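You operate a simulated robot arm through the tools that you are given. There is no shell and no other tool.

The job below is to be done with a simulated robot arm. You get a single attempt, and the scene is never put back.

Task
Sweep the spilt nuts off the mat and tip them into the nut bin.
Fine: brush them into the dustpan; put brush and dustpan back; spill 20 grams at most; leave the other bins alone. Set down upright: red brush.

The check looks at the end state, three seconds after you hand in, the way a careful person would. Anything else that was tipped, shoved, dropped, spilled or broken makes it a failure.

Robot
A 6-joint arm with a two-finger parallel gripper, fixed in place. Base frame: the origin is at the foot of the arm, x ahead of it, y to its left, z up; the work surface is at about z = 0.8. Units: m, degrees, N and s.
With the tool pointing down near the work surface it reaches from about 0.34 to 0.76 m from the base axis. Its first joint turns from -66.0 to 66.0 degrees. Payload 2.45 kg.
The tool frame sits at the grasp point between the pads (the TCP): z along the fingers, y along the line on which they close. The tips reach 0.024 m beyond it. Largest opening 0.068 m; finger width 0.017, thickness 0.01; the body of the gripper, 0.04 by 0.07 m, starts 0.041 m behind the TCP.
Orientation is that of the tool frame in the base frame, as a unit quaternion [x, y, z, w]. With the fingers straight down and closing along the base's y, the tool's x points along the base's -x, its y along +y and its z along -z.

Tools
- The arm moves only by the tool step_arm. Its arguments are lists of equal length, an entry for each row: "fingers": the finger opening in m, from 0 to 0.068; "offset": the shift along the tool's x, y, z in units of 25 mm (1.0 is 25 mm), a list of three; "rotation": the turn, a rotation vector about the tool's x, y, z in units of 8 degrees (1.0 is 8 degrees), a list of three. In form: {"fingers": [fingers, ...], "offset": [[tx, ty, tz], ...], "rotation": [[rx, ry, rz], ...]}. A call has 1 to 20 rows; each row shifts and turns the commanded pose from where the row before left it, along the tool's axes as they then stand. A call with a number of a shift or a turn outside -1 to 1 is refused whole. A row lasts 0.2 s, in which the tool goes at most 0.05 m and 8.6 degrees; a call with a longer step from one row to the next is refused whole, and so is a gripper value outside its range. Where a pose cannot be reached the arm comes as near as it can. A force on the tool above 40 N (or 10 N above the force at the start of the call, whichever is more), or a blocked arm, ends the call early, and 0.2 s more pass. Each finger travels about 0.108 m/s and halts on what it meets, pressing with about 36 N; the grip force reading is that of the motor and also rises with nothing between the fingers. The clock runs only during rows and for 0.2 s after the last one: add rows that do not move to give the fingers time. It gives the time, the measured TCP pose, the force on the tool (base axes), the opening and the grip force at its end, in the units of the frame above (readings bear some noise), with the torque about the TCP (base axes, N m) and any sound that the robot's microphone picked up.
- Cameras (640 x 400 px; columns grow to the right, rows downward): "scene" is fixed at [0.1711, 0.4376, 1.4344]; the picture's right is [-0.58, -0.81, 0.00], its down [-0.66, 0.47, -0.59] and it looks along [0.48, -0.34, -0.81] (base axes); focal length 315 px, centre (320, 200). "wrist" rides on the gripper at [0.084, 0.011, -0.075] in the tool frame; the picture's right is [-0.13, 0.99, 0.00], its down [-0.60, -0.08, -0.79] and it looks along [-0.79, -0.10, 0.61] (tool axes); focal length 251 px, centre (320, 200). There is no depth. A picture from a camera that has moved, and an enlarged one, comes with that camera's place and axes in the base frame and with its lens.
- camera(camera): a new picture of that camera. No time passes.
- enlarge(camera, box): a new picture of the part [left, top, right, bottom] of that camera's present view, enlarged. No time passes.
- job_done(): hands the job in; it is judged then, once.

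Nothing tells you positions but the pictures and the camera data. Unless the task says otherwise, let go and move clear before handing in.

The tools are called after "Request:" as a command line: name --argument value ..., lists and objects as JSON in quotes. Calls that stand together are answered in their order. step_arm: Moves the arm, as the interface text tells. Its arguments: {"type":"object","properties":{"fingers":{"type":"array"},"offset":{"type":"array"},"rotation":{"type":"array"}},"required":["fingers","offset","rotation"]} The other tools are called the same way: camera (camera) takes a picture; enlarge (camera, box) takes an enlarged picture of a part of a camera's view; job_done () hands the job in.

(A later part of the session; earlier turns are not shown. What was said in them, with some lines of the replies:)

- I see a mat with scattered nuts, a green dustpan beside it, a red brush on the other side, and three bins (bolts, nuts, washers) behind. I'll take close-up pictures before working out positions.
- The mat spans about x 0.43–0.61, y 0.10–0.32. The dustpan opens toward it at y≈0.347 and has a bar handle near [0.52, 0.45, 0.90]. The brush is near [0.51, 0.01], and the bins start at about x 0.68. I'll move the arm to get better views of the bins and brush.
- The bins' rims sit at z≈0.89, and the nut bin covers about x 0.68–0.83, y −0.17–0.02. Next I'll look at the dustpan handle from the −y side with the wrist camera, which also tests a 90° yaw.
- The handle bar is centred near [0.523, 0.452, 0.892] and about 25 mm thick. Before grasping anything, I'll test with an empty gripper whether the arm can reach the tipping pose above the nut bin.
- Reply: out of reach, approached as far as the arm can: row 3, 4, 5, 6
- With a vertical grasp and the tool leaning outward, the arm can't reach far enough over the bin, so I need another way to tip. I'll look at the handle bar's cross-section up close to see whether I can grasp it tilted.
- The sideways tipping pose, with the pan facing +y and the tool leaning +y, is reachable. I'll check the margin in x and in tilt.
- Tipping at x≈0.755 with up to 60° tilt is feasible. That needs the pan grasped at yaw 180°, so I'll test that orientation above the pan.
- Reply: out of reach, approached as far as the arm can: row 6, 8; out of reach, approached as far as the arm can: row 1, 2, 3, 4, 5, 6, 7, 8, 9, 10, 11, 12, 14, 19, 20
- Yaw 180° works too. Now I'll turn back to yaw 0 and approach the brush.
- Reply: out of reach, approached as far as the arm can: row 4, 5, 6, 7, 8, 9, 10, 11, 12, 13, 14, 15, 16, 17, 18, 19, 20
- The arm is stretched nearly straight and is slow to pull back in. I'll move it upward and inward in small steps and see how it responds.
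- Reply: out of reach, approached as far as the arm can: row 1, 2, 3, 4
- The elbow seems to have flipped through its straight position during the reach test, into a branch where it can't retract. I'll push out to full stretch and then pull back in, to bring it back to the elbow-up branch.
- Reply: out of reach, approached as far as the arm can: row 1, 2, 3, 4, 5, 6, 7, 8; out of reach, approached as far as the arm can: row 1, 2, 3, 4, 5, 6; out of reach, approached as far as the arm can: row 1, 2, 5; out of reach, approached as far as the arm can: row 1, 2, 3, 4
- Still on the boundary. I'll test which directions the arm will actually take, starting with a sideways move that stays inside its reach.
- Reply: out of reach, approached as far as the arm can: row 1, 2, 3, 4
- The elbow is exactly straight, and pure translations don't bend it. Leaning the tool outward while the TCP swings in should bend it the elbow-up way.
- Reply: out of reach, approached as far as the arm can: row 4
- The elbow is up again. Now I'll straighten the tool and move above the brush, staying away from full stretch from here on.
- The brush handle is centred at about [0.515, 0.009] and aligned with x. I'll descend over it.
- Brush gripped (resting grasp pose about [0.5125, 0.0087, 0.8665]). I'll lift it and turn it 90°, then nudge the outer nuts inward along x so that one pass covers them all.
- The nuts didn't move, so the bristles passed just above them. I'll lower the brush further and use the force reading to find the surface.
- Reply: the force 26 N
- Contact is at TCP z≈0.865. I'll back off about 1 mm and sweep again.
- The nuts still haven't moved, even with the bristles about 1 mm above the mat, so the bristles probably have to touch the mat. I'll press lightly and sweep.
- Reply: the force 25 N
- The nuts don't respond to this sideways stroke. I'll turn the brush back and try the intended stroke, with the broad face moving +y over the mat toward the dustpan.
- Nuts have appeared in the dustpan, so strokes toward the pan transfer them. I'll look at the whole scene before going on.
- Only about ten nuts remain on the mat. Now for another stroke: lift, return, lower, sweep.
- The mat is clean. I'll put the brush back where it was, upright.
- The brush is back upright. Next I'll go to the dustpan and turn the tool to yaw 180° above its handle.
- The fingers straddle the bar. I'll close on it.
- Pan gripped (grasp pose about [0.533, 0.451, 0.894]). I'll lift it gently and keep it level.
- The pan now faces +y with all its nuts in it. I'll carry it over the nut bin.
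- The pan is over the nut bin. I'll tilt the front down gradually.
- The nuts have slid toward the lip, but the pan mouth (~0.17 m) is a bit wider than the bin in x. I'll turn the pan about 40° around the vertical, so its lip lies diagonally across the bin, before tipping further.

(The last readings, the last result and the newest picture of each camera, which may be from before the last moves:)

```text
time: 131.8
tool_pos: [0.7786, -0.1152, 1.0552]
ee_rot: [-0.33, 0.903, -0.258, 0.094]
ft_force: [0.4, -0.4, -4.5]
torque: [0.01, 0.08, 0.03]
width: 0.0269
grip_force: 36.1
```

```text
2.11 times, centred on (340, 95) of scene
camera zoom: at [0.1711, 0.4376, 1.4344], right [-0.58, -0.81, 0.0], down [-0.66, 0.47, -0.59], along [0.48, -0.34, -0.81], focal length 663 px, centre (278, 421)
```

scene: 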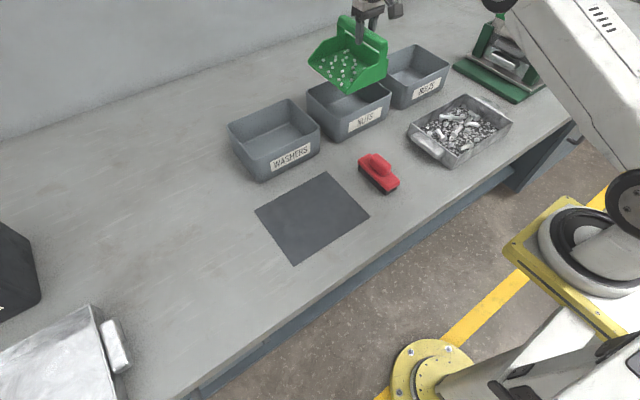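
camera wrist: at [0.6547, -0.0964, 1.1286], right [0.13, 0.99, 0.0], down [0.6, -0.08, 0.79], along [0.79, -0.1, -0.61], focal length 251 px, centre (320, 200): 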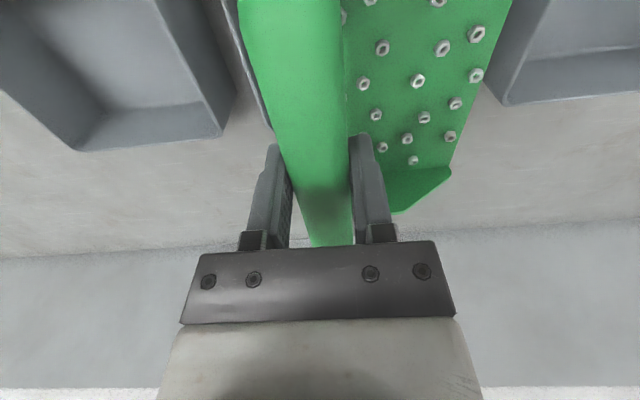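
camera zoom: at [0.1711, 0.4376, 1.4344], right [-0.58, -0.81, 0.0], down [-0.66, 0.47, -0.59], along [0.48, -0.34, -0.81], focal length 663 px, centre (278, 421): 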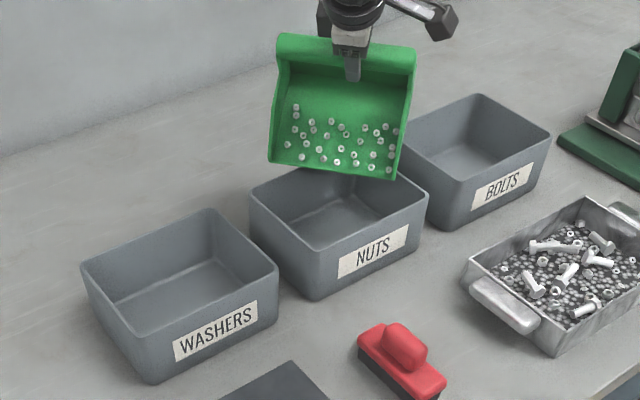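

The lip now lies diagonally inside the bin outline. I'll continue tilting while holding the lip in place.

Request:
step_arm --fingers '[0.01, 0.01, 0.01, 0.01, 0.01, 0.01, 0.01]' --offset '[[0, 0.296, -0.185], [0, 0.282, -0.205], [0, 0.268, -0.224], [0, 0.251, -0.243], [0, 0.234, -0.259], [0, 0.215, -0.275], [0, 0, 0]]' --rotation '[[0.5, 0, 0], [0.5, 0, 0], [0.5, 0, 0], [0.5, 0, 0], [0.5, 0, 0], [0.5, 0, 0], [0, 0, 0]]'

Request:
enlarge --camera "scene" --box '[220, 0, 460, 190]'

```text
time: 133.4
tool_pos: [0.7449, -0.0751, 1.0532]
ee_rot: [-0.303, 0.829, -0.441, 0.161]
ft_force: [-0.3, -0.4, -2.2]
torque: [-0.03, 0.05, 0.0]
width: 0.0266
grip_force: 36.2
```

```text
2.11 times, centred on (340, 95) of scene
camera zoom: at [0.1711, 0.4377, 1.4344], right [-0.58, -0.81, 0.0], down [-0.66, 0.47, -0.59], along [0.48, -0.34, -0.81], focal length 663 px, centre (278, 421)
```

zoom: 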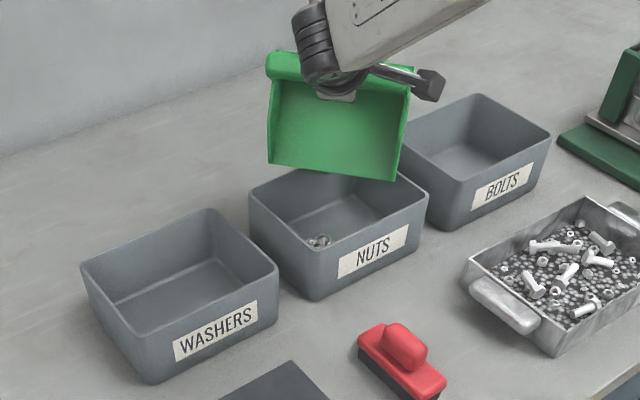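

The pan looks empty and nuts are in the bin. I'll level the pan while pulling it inward, then check.

Request:
step_arm --fingers '[0.01, 0.01, 0.01, 0.01, 0.01, 0.01, 0.01, 0.01, 0.01, 0.01, 0.01, 0.01]' --offset '[[0, 0, 0], [0, 0, 0], [0, 0, 0], [0, 0, 0], [0, 0.224, -0.332], [0, 0.268, -0.297], [0, 0.306, -0.257], [0, 0.339, -0.212], [0, 0.365, -0.163], [0, 0.385, -0.11], [0, 0.396, -0.056], [0, 0, 0]]' --rotation '[[0, 0, 0], [0, 0, 0], [0, 0, 0], [0, 0, 0], [-1, 0, 0], [-1, 0, 0], [-1, 0, 0], [-1, 0, 0], [-1, 0, 0], [-1, 0, 0], [-1, 0, 0], [0, 0, 0]]'

Request:
camera --camera "scene"

Request:
enlarge --camera "scene" --box '[220, 0, 460, 190]'

```text
time: 136.0
tool_pos: [0.7008, -0.0221, 1.0544]
ee_rot: [-0.343, 0.939, 0.0, 0.001]
ft_force: [-0.8, -0.2, -1.0]
torque: [-0.02, 0.01, 0.01]
width: 0.0266
grip_force: 36.0
```

```text
taken
```

scene: 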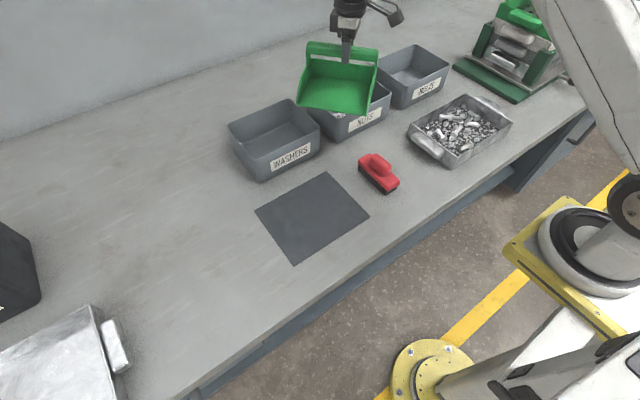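

```text
2.11 times, centred on (340, 95) of scene
camera zoom: at [0.1711, 0.4376, 1.4344], right [-0.58, -0.81, 0.0], down [-0.66, 0.47, -0.59], along [0.48, -0.34, -0.81], focal length 663 px, centre (278, 421)
```

zoom: 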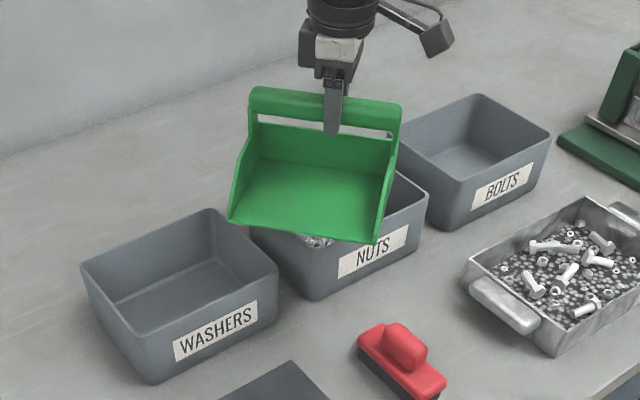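

The pan is empty, and nothing was spilled that I can see. Now to return the pan: back over the mat, turn to yaw 180°, then down at its original place.

Request:
step_arm --fingers '[0.01, 0.01, 0.01, 0.01, 0.01, 0.01, 0.01, 0.01, 0.01, 0.01, 0.01, 0.01, 0.01, 0.01, 0.01, 0.01]' --offset '[[-0.03, 0.45, -0.04], [-0.057, 0.9, -0.04], [-0.057, 0.9, -0.04], [-0.057, 0.9, -0.04], [-0.057, 0.9, -0.04], [-0.057, 0.9, -0.04], [-0.057, 0.9, -0.04], [-0.057, 0.9, -0.04], [-0.057, 0.9, -0.04], [-0.057, 0.9, -0.04], [-0.057, 0.9, -0.04], [-0.057, 0.9, -0.04], [-0.057, 0.9, -0.04], [-0.057, 0.9, -0.04], [-0.057, 0.9, -0.04], [-0.03, 0.45, -0.04]]' --rotation '[[0, 0, 0], [0, 0, 0], [0, 0, 0], [0, 0, 0], [0, 0, 0], [0, 0, 0], [0, 0, 0], [0, 0, 0], [0, 0, 0], [0, 0, 0], [0, 0, 0], [0, 0, 0], [0, 0, 0], [0, 0, 0], [0, 0, 0], [0, 0, 0]]'

Request:
step_arm --fingers '[0.01, 0.01, 0.01, 0.01, 0.01, 0.01, 0.01, 0.01, 0.01, 0.01, 0.01, 0.01, 0.01, 0.01, 0.01, 0.01, 0.01, 0.01, 0.01]' --offset '[[0, 0, 0], [0, 0, 0], [0, 0, 0], [0, 0, 0], [0, 0, 0], [0, 0, 0], [0, 0, 0], [0, 0, 0], [0, 0, 0], [0, 0, 0], [0, 0, 0], [0, 0, 0], [0, 0, 0], [0, 0, 0], [0, 0, 0], [0, 0, 0], [0, 0, 0], [0, 0, 0], [0, 0, 0]]' --rotation '[[0, 0, -0.5], [0, 0, -1], [0, 0, -1], [0, 0, -1], [0, 0, -1], [0, 0, -1], [0, 0, -1], [0, 0, -1], [0, 0, -1], [0, 0, -1], [0, 0, -1], [0, 0, -1], [0, 0, -1], [0, 0, -1], [0, 0, -1], [0, 0, -1], [0, 0, -1], [0, 0, -1], [0, 0, 0]]'

Request:
camera --camera "scene"

```text
time: 139.4
tool_pos: [0.4996, 0.2505, 1.0714]
ee_rot: [-0.342, 0.94, -0.001, 0.0]
ft_force: [0.6, 0.0, -2.5]
torque: [-0.02, 0.01, 0.0]
width: 0.0264
grip_force: 36.0
```

```text
time: 143.4
tool_pos: [0.5, 0.2496, 1.0705]
ee_rot: [1.0, 0.002, 0.0, 0.0]
ft_force: [-0.1, -0.4, -2.4]
torque: [0.02, -0.04, 0.03]
width: 0.0269
grip_force: 35.4
```

```text
taken
```

scene: 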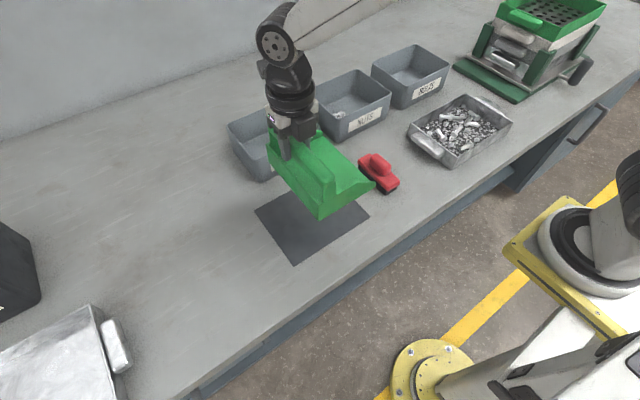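

Request:
step_arm --fingers '[0.01, 0.01, 0.01, 0.01, 0.01, 0.01, 0.01, 0.01, 0.01, 0.01, 0.01, 0.01, 0.01]' --offset '[[0.111, -0.67, 0], [0.111, -0.67, 0], [0.111, -0.67, 0], [0.111, -0.67, 0], [0.111, -0.67, 0], [0.111, -0.67, 0], [0.111, -0.67, 0], [0.111, -0.67, 0], [0.111, -0.67, 0], [0.111, -0.67, 0], [0.111, -0.67, 0], [0.111, -0.67, 0], [0, 0, 0]]' --rotation '[[0, 0, 0], [0, 0, 0], [0, 0, 0], [0, 0, 0], [0, 0, 0], [0, 0, 0], [0, 0, 0], [0, 0, 0], [0, 0, 0], [0, 0, 0], [0, 0, 0], [0, 0, 0], [0, 0, 0]]'

Request:
step_arm --fingers '[0.01, 0.01, 0.01, 0.01, 0.01, 0.01, 0.01, 0.01, 0.01, 0.01]' --offset '[[0, 0, 0.8], [0, 0, 0.9], [0, 0, 0.9], [0, 0, 0.9], [0, 0, 0.9], [0, 0, 0.9], [0, 0, 0.7], [0, 0, 0.5], [0, 0, 0.25], [0, 0, 0]]' --rotation '[[0, 0, 0], [0, 0, 0], [0, 0, 0], [0, 0, 0], [0, 0, 0], [0, 0, 0], [0, 0, 0], [0, 0, 0], [0, 0, 0], [0, 0, 0]]'

Request:
enlarge --camera "scene" --box '[140, 160, 320, 310]'

```text
time: 146.2
tool_pos: [0.5342, 0.4518, 1.0704]
ee_rot: [1.0, 0.0, 0.0, 0.001]
ft_force: [0.4, 0.8, -3.0]
torque: [-0.01, -0.02, 0.0]
width: 0.0268
grip_force: 36.3
```

```text
time: 148.4
tool_pos: [0.533, 0.4519, 0.9014]
ee_rot: [1.0, 0.0, 0.0, -0.001]
ft_force: [0.1, 1.1, -3.4]
torque: [0.03, -0.06, 0.0]
width: 0.0265
grip_force: 35.9
```

```text
2.67 times, centred on (230, 235) of scene
camera zoom: at [0.1711, 0.4377, 1.4343], right [-0.58, -0.81, 0.0], down [-0.66, 0.47, -0.59], along [0.48, -0.34, -0.81], focal length 840 px, centre (560, 107)
```

zoom: 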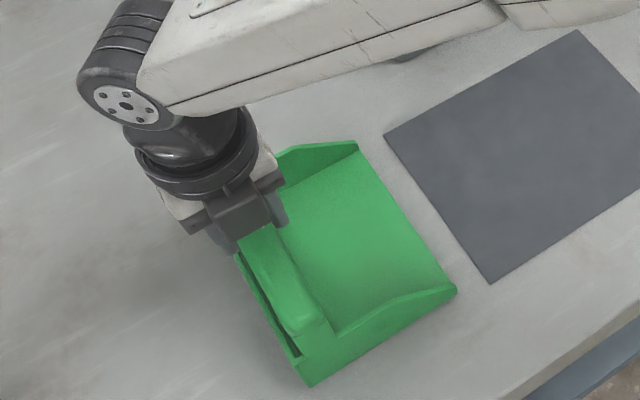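

Request:
step_arm --fingers '[0.01, 0.01, 0.01]' --offset '[[0, 0.04, 0.12], [0, 0, 0.1], [0, 0, 0]]' --rotation '[[0, 0, 0], [0, 0, 0], [0, 0, 0]]'

Request:
step_arm --fingers '[0.01, 0.01]' --offset '[[0, 0, 0.04], [0, 0, 0]]' --rotation '[[0, 0, 0], [0, 0, 0]]'

```text
time: 149.2
tool_pos: [0.5347, 0.4516, 0.8976]
ee_rot: [1.0, 0.0, 0.0, 0.0]
ft_force: [-0.2, -0.3, -2.8]
torque: [0.06, -0.02, 0.01]
width: 0.0268
grip_force: 35.6
```

```text
time: 149.8
tool_pos: [0.5334, 0.4517, 0.8953]
ee_rot: [1.0, 0.0, 0.0, 0.0]
ft_force: [-0.6, 0.0, -1.7]
torque: [0.02, -0.02, 0.0]
width: 0.0266
grip_force: 36.2
```

Request:
step_arm --fingers '[0.01, 0.01]' --offset '[[0, 0, 0.03], [0, 0, 0]]' --rotation '[[0, 0, 0], [0, 0, 0]]'

Request:
step_arm --fingers '[0.01, 0.01]' --offset '[[0, 0, 0.02], [0, 0, 0]]' --rotation '[[0, 0, 0], [0, 0, 0]]'

```text
time: 150.4
tool_pos: [0.5335, 0.4509, 0.8947]
ee_rot: [1.0, 0.0, 0.0, 0.001]
ft_force: [-0.5, 0.4, 0.2]
torque: [-0.07, 0.1, -0.06]
width: 0.0268
grip_force: 36.0
```

```text
time: 151.0
tool_pos: [0.5333, 0.4507, 0.8948]
ee_rot: [1.0, -0.001, 0.0, 0.0]
ft_force: [1.5, -1.9, 0.8]
torque: [-0.31, 0.21, 0.1]
width: 0.0265
grip_force: 36.0
```

The pan is touching the table. I'll open the gripper and rise straight up.

Request:
step_arm --fingers '[0.03, 0.036, 0.05, 0.068, 0.068, 0.068, 0.068, 0.068, 0.068, 0.068, 0.068]' --offset '[[0, 0, 0], [0, 0, 0], [0, 0, 0], [0, 0, 0], [0, 0, 0], [0, 0, -0.4], [0, 0, -1], [0, 0, -1], [0, 0, -1], [0, 0, -1], [0, 0, -1]]' --rotation '[[0, 0, 0], [0, 0, 0], [0, 0, 0], [0, 0, 0], [0, 0, 0], [0, 0, 0], [0, 0, 0], [0, 0, 0], [0, 0, 0], [0, 0, 0], [0, 0, 0]]'

Request:
camera --camera "scene"

Request:
enlarge --camera "scene" --box '[170, 190, 310, 310]'

```text
time: 153.4
tool_pos: [0.533, 0.4513, 1.0294]
ee_rot: [1.0, -0.001, 0.0, 0.0]
ft_force: [1.0, 0.7, -0.4]
torque: [0.03, 0.01, 0.03]
width: 0.068
grip_force: 0.1
```

```text
taken
```

scene: 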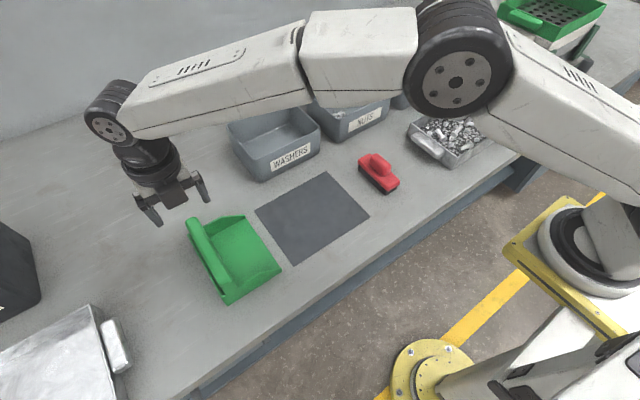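

```text
3.33 times, centred on (240, 250) of scene
camera zoom: at [0.171, 0.4376, 1.4344], right [-0.58, -0.81, 0.0], down [-0.66, 0.47, -0.59], along [0.48, -0.34, -0.81], focal length 1050 px, centre (587, 33)
```

zoom: 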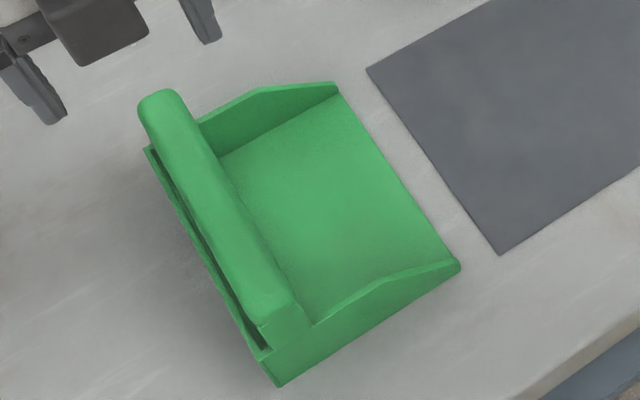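

The dustpan is back in its place. I'll move the arm clear and check the bins and table for any spilled nuts.

Request:
step_arm --fingers '[0.068, 0.068, 0.068, 0.068, 0.068, 0.068, 0.068, 0.068, 0.068]' --offset '[[0, 0, -0.9], [-0.6, 0.75, -0.6], [-0.6, 0.75, -0.6], [-0.6, 0.75, -0.6], [-0.6, 0.75, -0.6], [-0.6, 0.75, -0.6], [-0.6, 0.75, -0.4], [-0.6, 0.75, -0.4], [0, 0, 0]]' --rotation '[[0, 0, 0], [0, 0, 0], [0, 0, 0], [0, 0, 0], [0, 0, 0], [0, 0, 0], [0, 0, 0], [0, 0, 0], [0, 0, 0]]'

Request:
step_arm --fingers '[0.068, 0.068, 0.068, 0.068, 0.068, 0.068, 0.068, 0.068, 0.068, 0.068, 0.068, 0.068, 0.068, 0.068, 0.068, 0.068, 0.068, 0.068, 0.068, 0.068]' --offset '[[0, 0, 0], [0, 0, 0], [0, 0, 0], [0, 0, 0], [0, 0, 0], [0, 0, 0], [0, 0, 0], [0, 0, 0], [0, 0, 0], [0, 0, 0], [0, 0, 0], [0, 0, 0], [0, 0, 0], [0, 0, 0], [0, 0, 0], [0, 0, 0], [0, 0, 0], [0, 0, 0], [0, 0, 0], [0, 0, 0]]' --rotation '[[0, 0, 1], [0, 0, 1], [0, 0, 1], [0, 0, 1], [0, 0, 1], [0, 0, 1], [0, 0, 1], [0, 0, 1], [0, 0, 1], [0, 0, 1], [0, 0, 1], [0, 0, 1], [0, 0, 1], [0, 0, 1], [0, 0, 1], [0, 0, 1], [0, 0, 1], [0, 0, 1], [0, 0, 1], [0, 0, 1]]'

Request:
camera --camera "scene"

Request:
camera --camera "wrist"

Request:
enlarge --camera "scene" --box '[210, 40, 450, 190]'

```text
time: 155.4
tool_pos: [0.4282, 0.3187, 1.1483]
ee_rot: [1.0, 0.0, -0.001, -0.001]
ft_force: [-0.7, 0.9, -0.3]
torque: [0.04, -0.03, 0.01]
width: 0.0679
grip_force: 0.1
```

```text
time: 159.6
tool_pos: [0.4293, 0.3195, 1.1472]
ee_rot: [-0.172, 0.985, 0.0, 0.0]
ft_force: [0.4, 0.8, -0.6]
torque: [-0.03, 0.05, -0.01]
width: 0.0682
grip_force: 0.0
```

```text
taken
```

scene: 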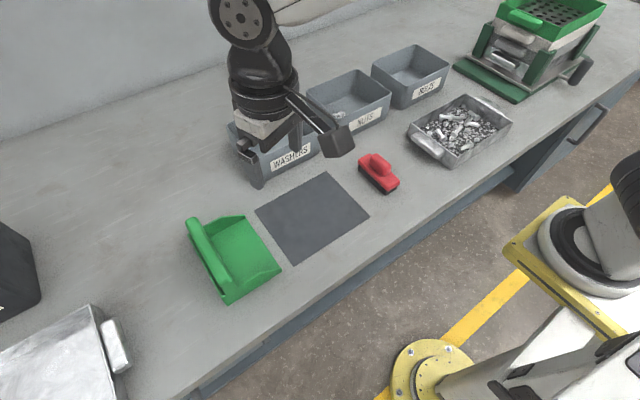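

```text
taken
camera wrist: at [0.3469, 0.3011, 1.2208], right [-0.22, 0.98, 0.0], down [0.59, 0.13, 0.79], along [0.77, 0.17, -0.61], focal length 251 px, centre (320, 200)
```

wrist: 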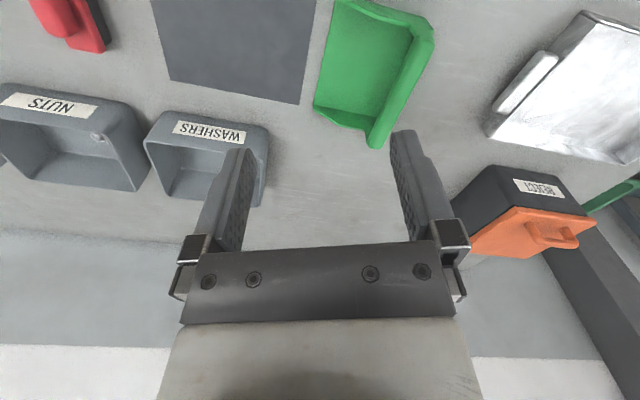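

```text
2.67 times, centred on (330, 115) of scene
camera zoom: at [0.1711, 0.4376, 1.4344], right [-0.58, -0.81, 0.0], down [-0.66, 0.47, -0.59], along [0.48, -0.34, -0.81], focal length 840 px, centre (293, 427)
```

zoom: 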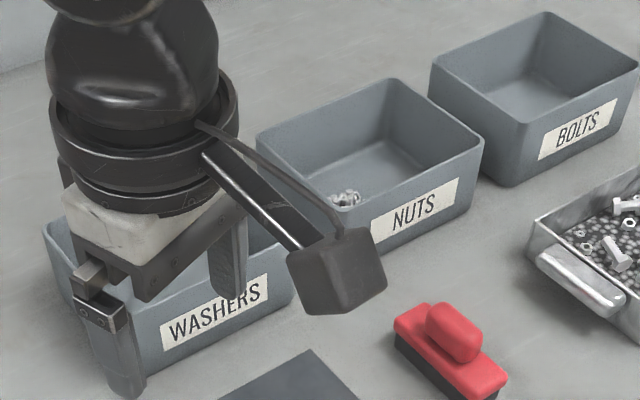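

Request:
enlarge --camera "wrist" --box '[0, 60, 280, 230]'

Request:
enlarge --camera "scene" --box '[310, 60, 400, 140]'

```text
2.29 times, centred on (140, 145) of wrist
camera zoom: at [0.3469, 0.3011, 1.2208], right [-0.22, 0.98, 0.0], down [0.59, 0.13, 0.79], along [0.77, 0.17, -0.61], focal length 575 px, centre (731, 326)
```

zoom: 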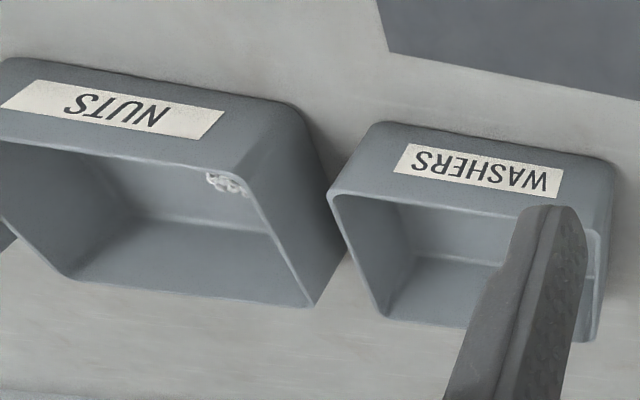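

```text
5.00 times, centred on (355, 100) of scene
camera zoom: at [0.1711, 0.4376, 1.4344], right [-0.58, -0.81, 0.0], down [-0.66, 0.47, -0.59], along [0.48, -0.34, -0.81], focal length 1574 px, centre (145, 700)
```

zoom: 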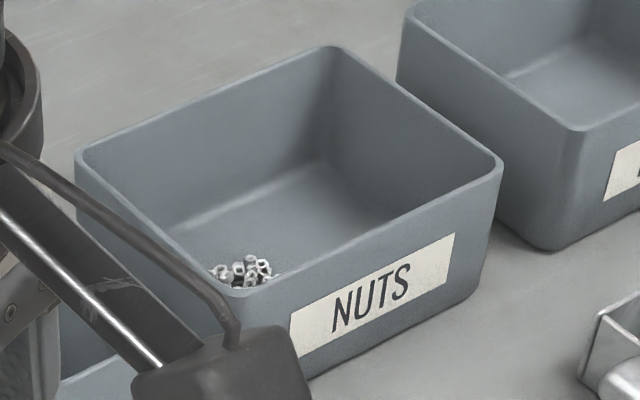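

The nuts are heaped in the near corner of the nut bin. One more look, from above, for strays.

Request:
step_arm --fingers '[0.068, 0.068, 0.068, 0.068, 0.068, 0.068, 0.068, 0.068, 0.068, 0.068, 0.068, 0.068, 0.068, 0.068, 0.068, 0.068, 0.068, 0.068]' --offset '[[0, 0, 0], [0, 0, 0], [0, 0, 0], [-0.3, -0.9, -0.15], [-0.3, -0.9, -0.15], [-0.3, -0.9, -0.15], [-0.3, -0.9, -0.15], [-0.3, -0.9, -0.15], [-0.3, -0.9, -0.15], [-0.3, -0.9, -0.15], [-0.3, -0.9, -0.15], [-0.3, -0.9, -0.15], [-0.3, -0.9, -0.15], [-0.3, -0.9, -0.15], [-0.3, -0.9, -0.15], [-0.3, -0.9, -0.15], [-0.3, -0.9, -0.15], [0, 0, 0]]' --rotation '[[0, 0, 1], [0, 0, 1], [0, 0, 0.5], [0, 0, 0], [0, 0, 0], [0, 0, 0], [0, 0, 0], [0, 0, 0], [0, 0, 0], [0, 0, 0], [0, 0, 0], [0, 0, 0], [0, 0, 0], [0, 0, 0], [0, 0, 0], [0, 0, 0], [0, 0, 0], [0, 0, 0]]'

Request:
camera --camera "wrist"

Request:
camera --camera "scene"

```text
time: 163.4
tool_pos: [0.5338, 0.0016, 1.2005]
ee_rot: [0.0, 1.0, 0.0, 0.0]
ft_force: [-0.4, 0.2, -0.7]
torque: [0.0, 0.01, 0.03]
width: 0.0681
grip_force: 0.1
```

```text
taken
camera wrist: at [0.4497, 0.0131, 1.2748], right [0.13, 0.99, 0.0], down [0.6, -0.08, 0.79], along [0.79, -0.1, -0.61], focal length 251 px, centre (320, 200)
```

wrist: 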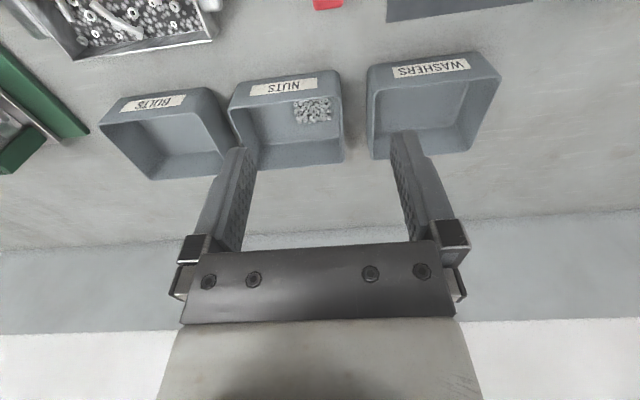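

```text
taken
```

scene: 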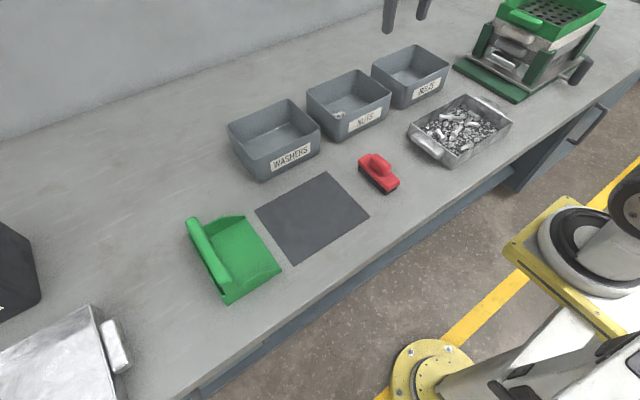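

Request:
enlarge --camera "wrist" --box '[220, 50, 520, 190]'

Request:
enlarge --camera "scene" --box '[210, 40, 450, 210]'

Request:
enlarge --camera "scene" --box '[170, 150, 410, 310]'

```text
2.13 times, centred on (370, 120) of wrist
camera zoom: at [0.4497, 0.0131, 1.2748], right [0.13, 0.99, 0.0], down [0.6, -0.08, 0.79], along [0.79, -0.1, -0.61], focal length 536 px, centre (213, 371)
```

zoom: 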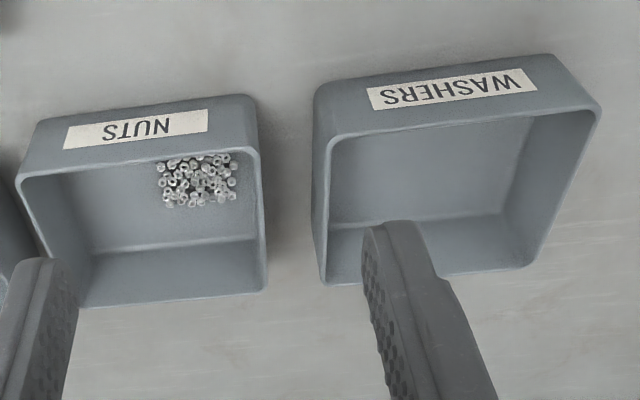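

```text
2.35 times, centred on (330, 125) of scene
camera zoom: at [0.1711, 0.4376, 1.4344], right [-0.58, -0.81, 0.0], down [-0.66, 0.47, -0.59], along [0.48, -0.34, -0.81], focal length 741 px, centre (296, 376)
```

zoom: 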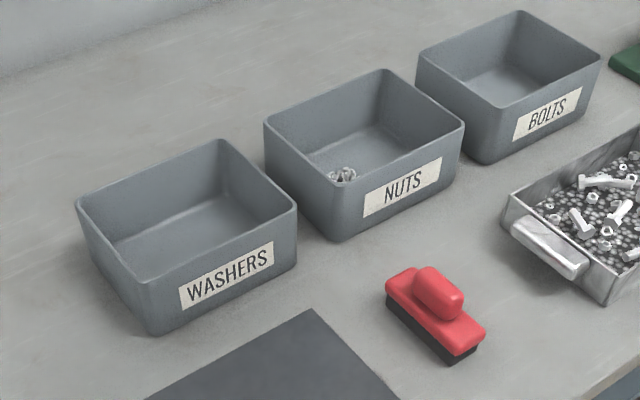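

```text
2.50 times, centred on (290, 230) of scene
camera zoom: at [0.1711, 0.4376, 1.4344], right [-0.58, -0.81, 0.0], down [-0.66, 0.47, -0.59], along [0.48, -0.34, -0.81], focal length 787 px, centre (395, 125)
```

zoom: 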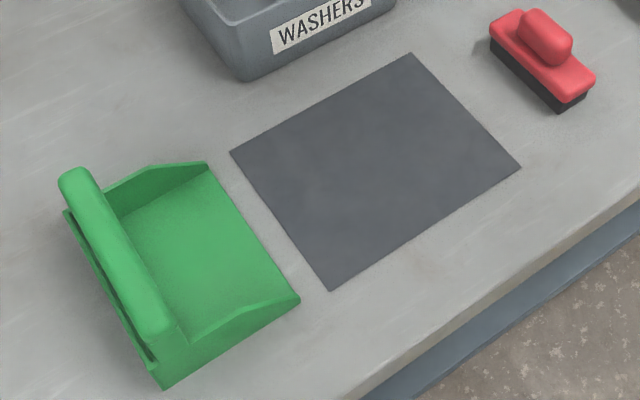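

The nuts are heaped in the nut bin, and I see none on the mat, on the table or in the other bins. The brush is upright at its spot, the dustpan is empty and back in place, and the arm is clear, so I'm handing in.

Request:
job_done

```text
The job is handed in.
```

I swept the spilt nuts off the mat into the dustpan, tipped them into the nut bin, and handed the job in.

- **Nuts:** They are heaped in the near corner of the nut bin. In the last pictures I saw none on the mat, the table or in the washers and bolts bins. I couldn't count or weigh them, so the spill being under 20 grams is judged from the pictures only.
- **Brush:** It is back at its original spot, standing upright.
- **Dustpan:** It is empty and back where it started.
- **Arm:** The gripper is open, and the arm is clear of everything.

While I tested its reach, with nothing in the gripper, the arm got stuck fully stretched above the washers bin for a while. I freed it without touching anything.
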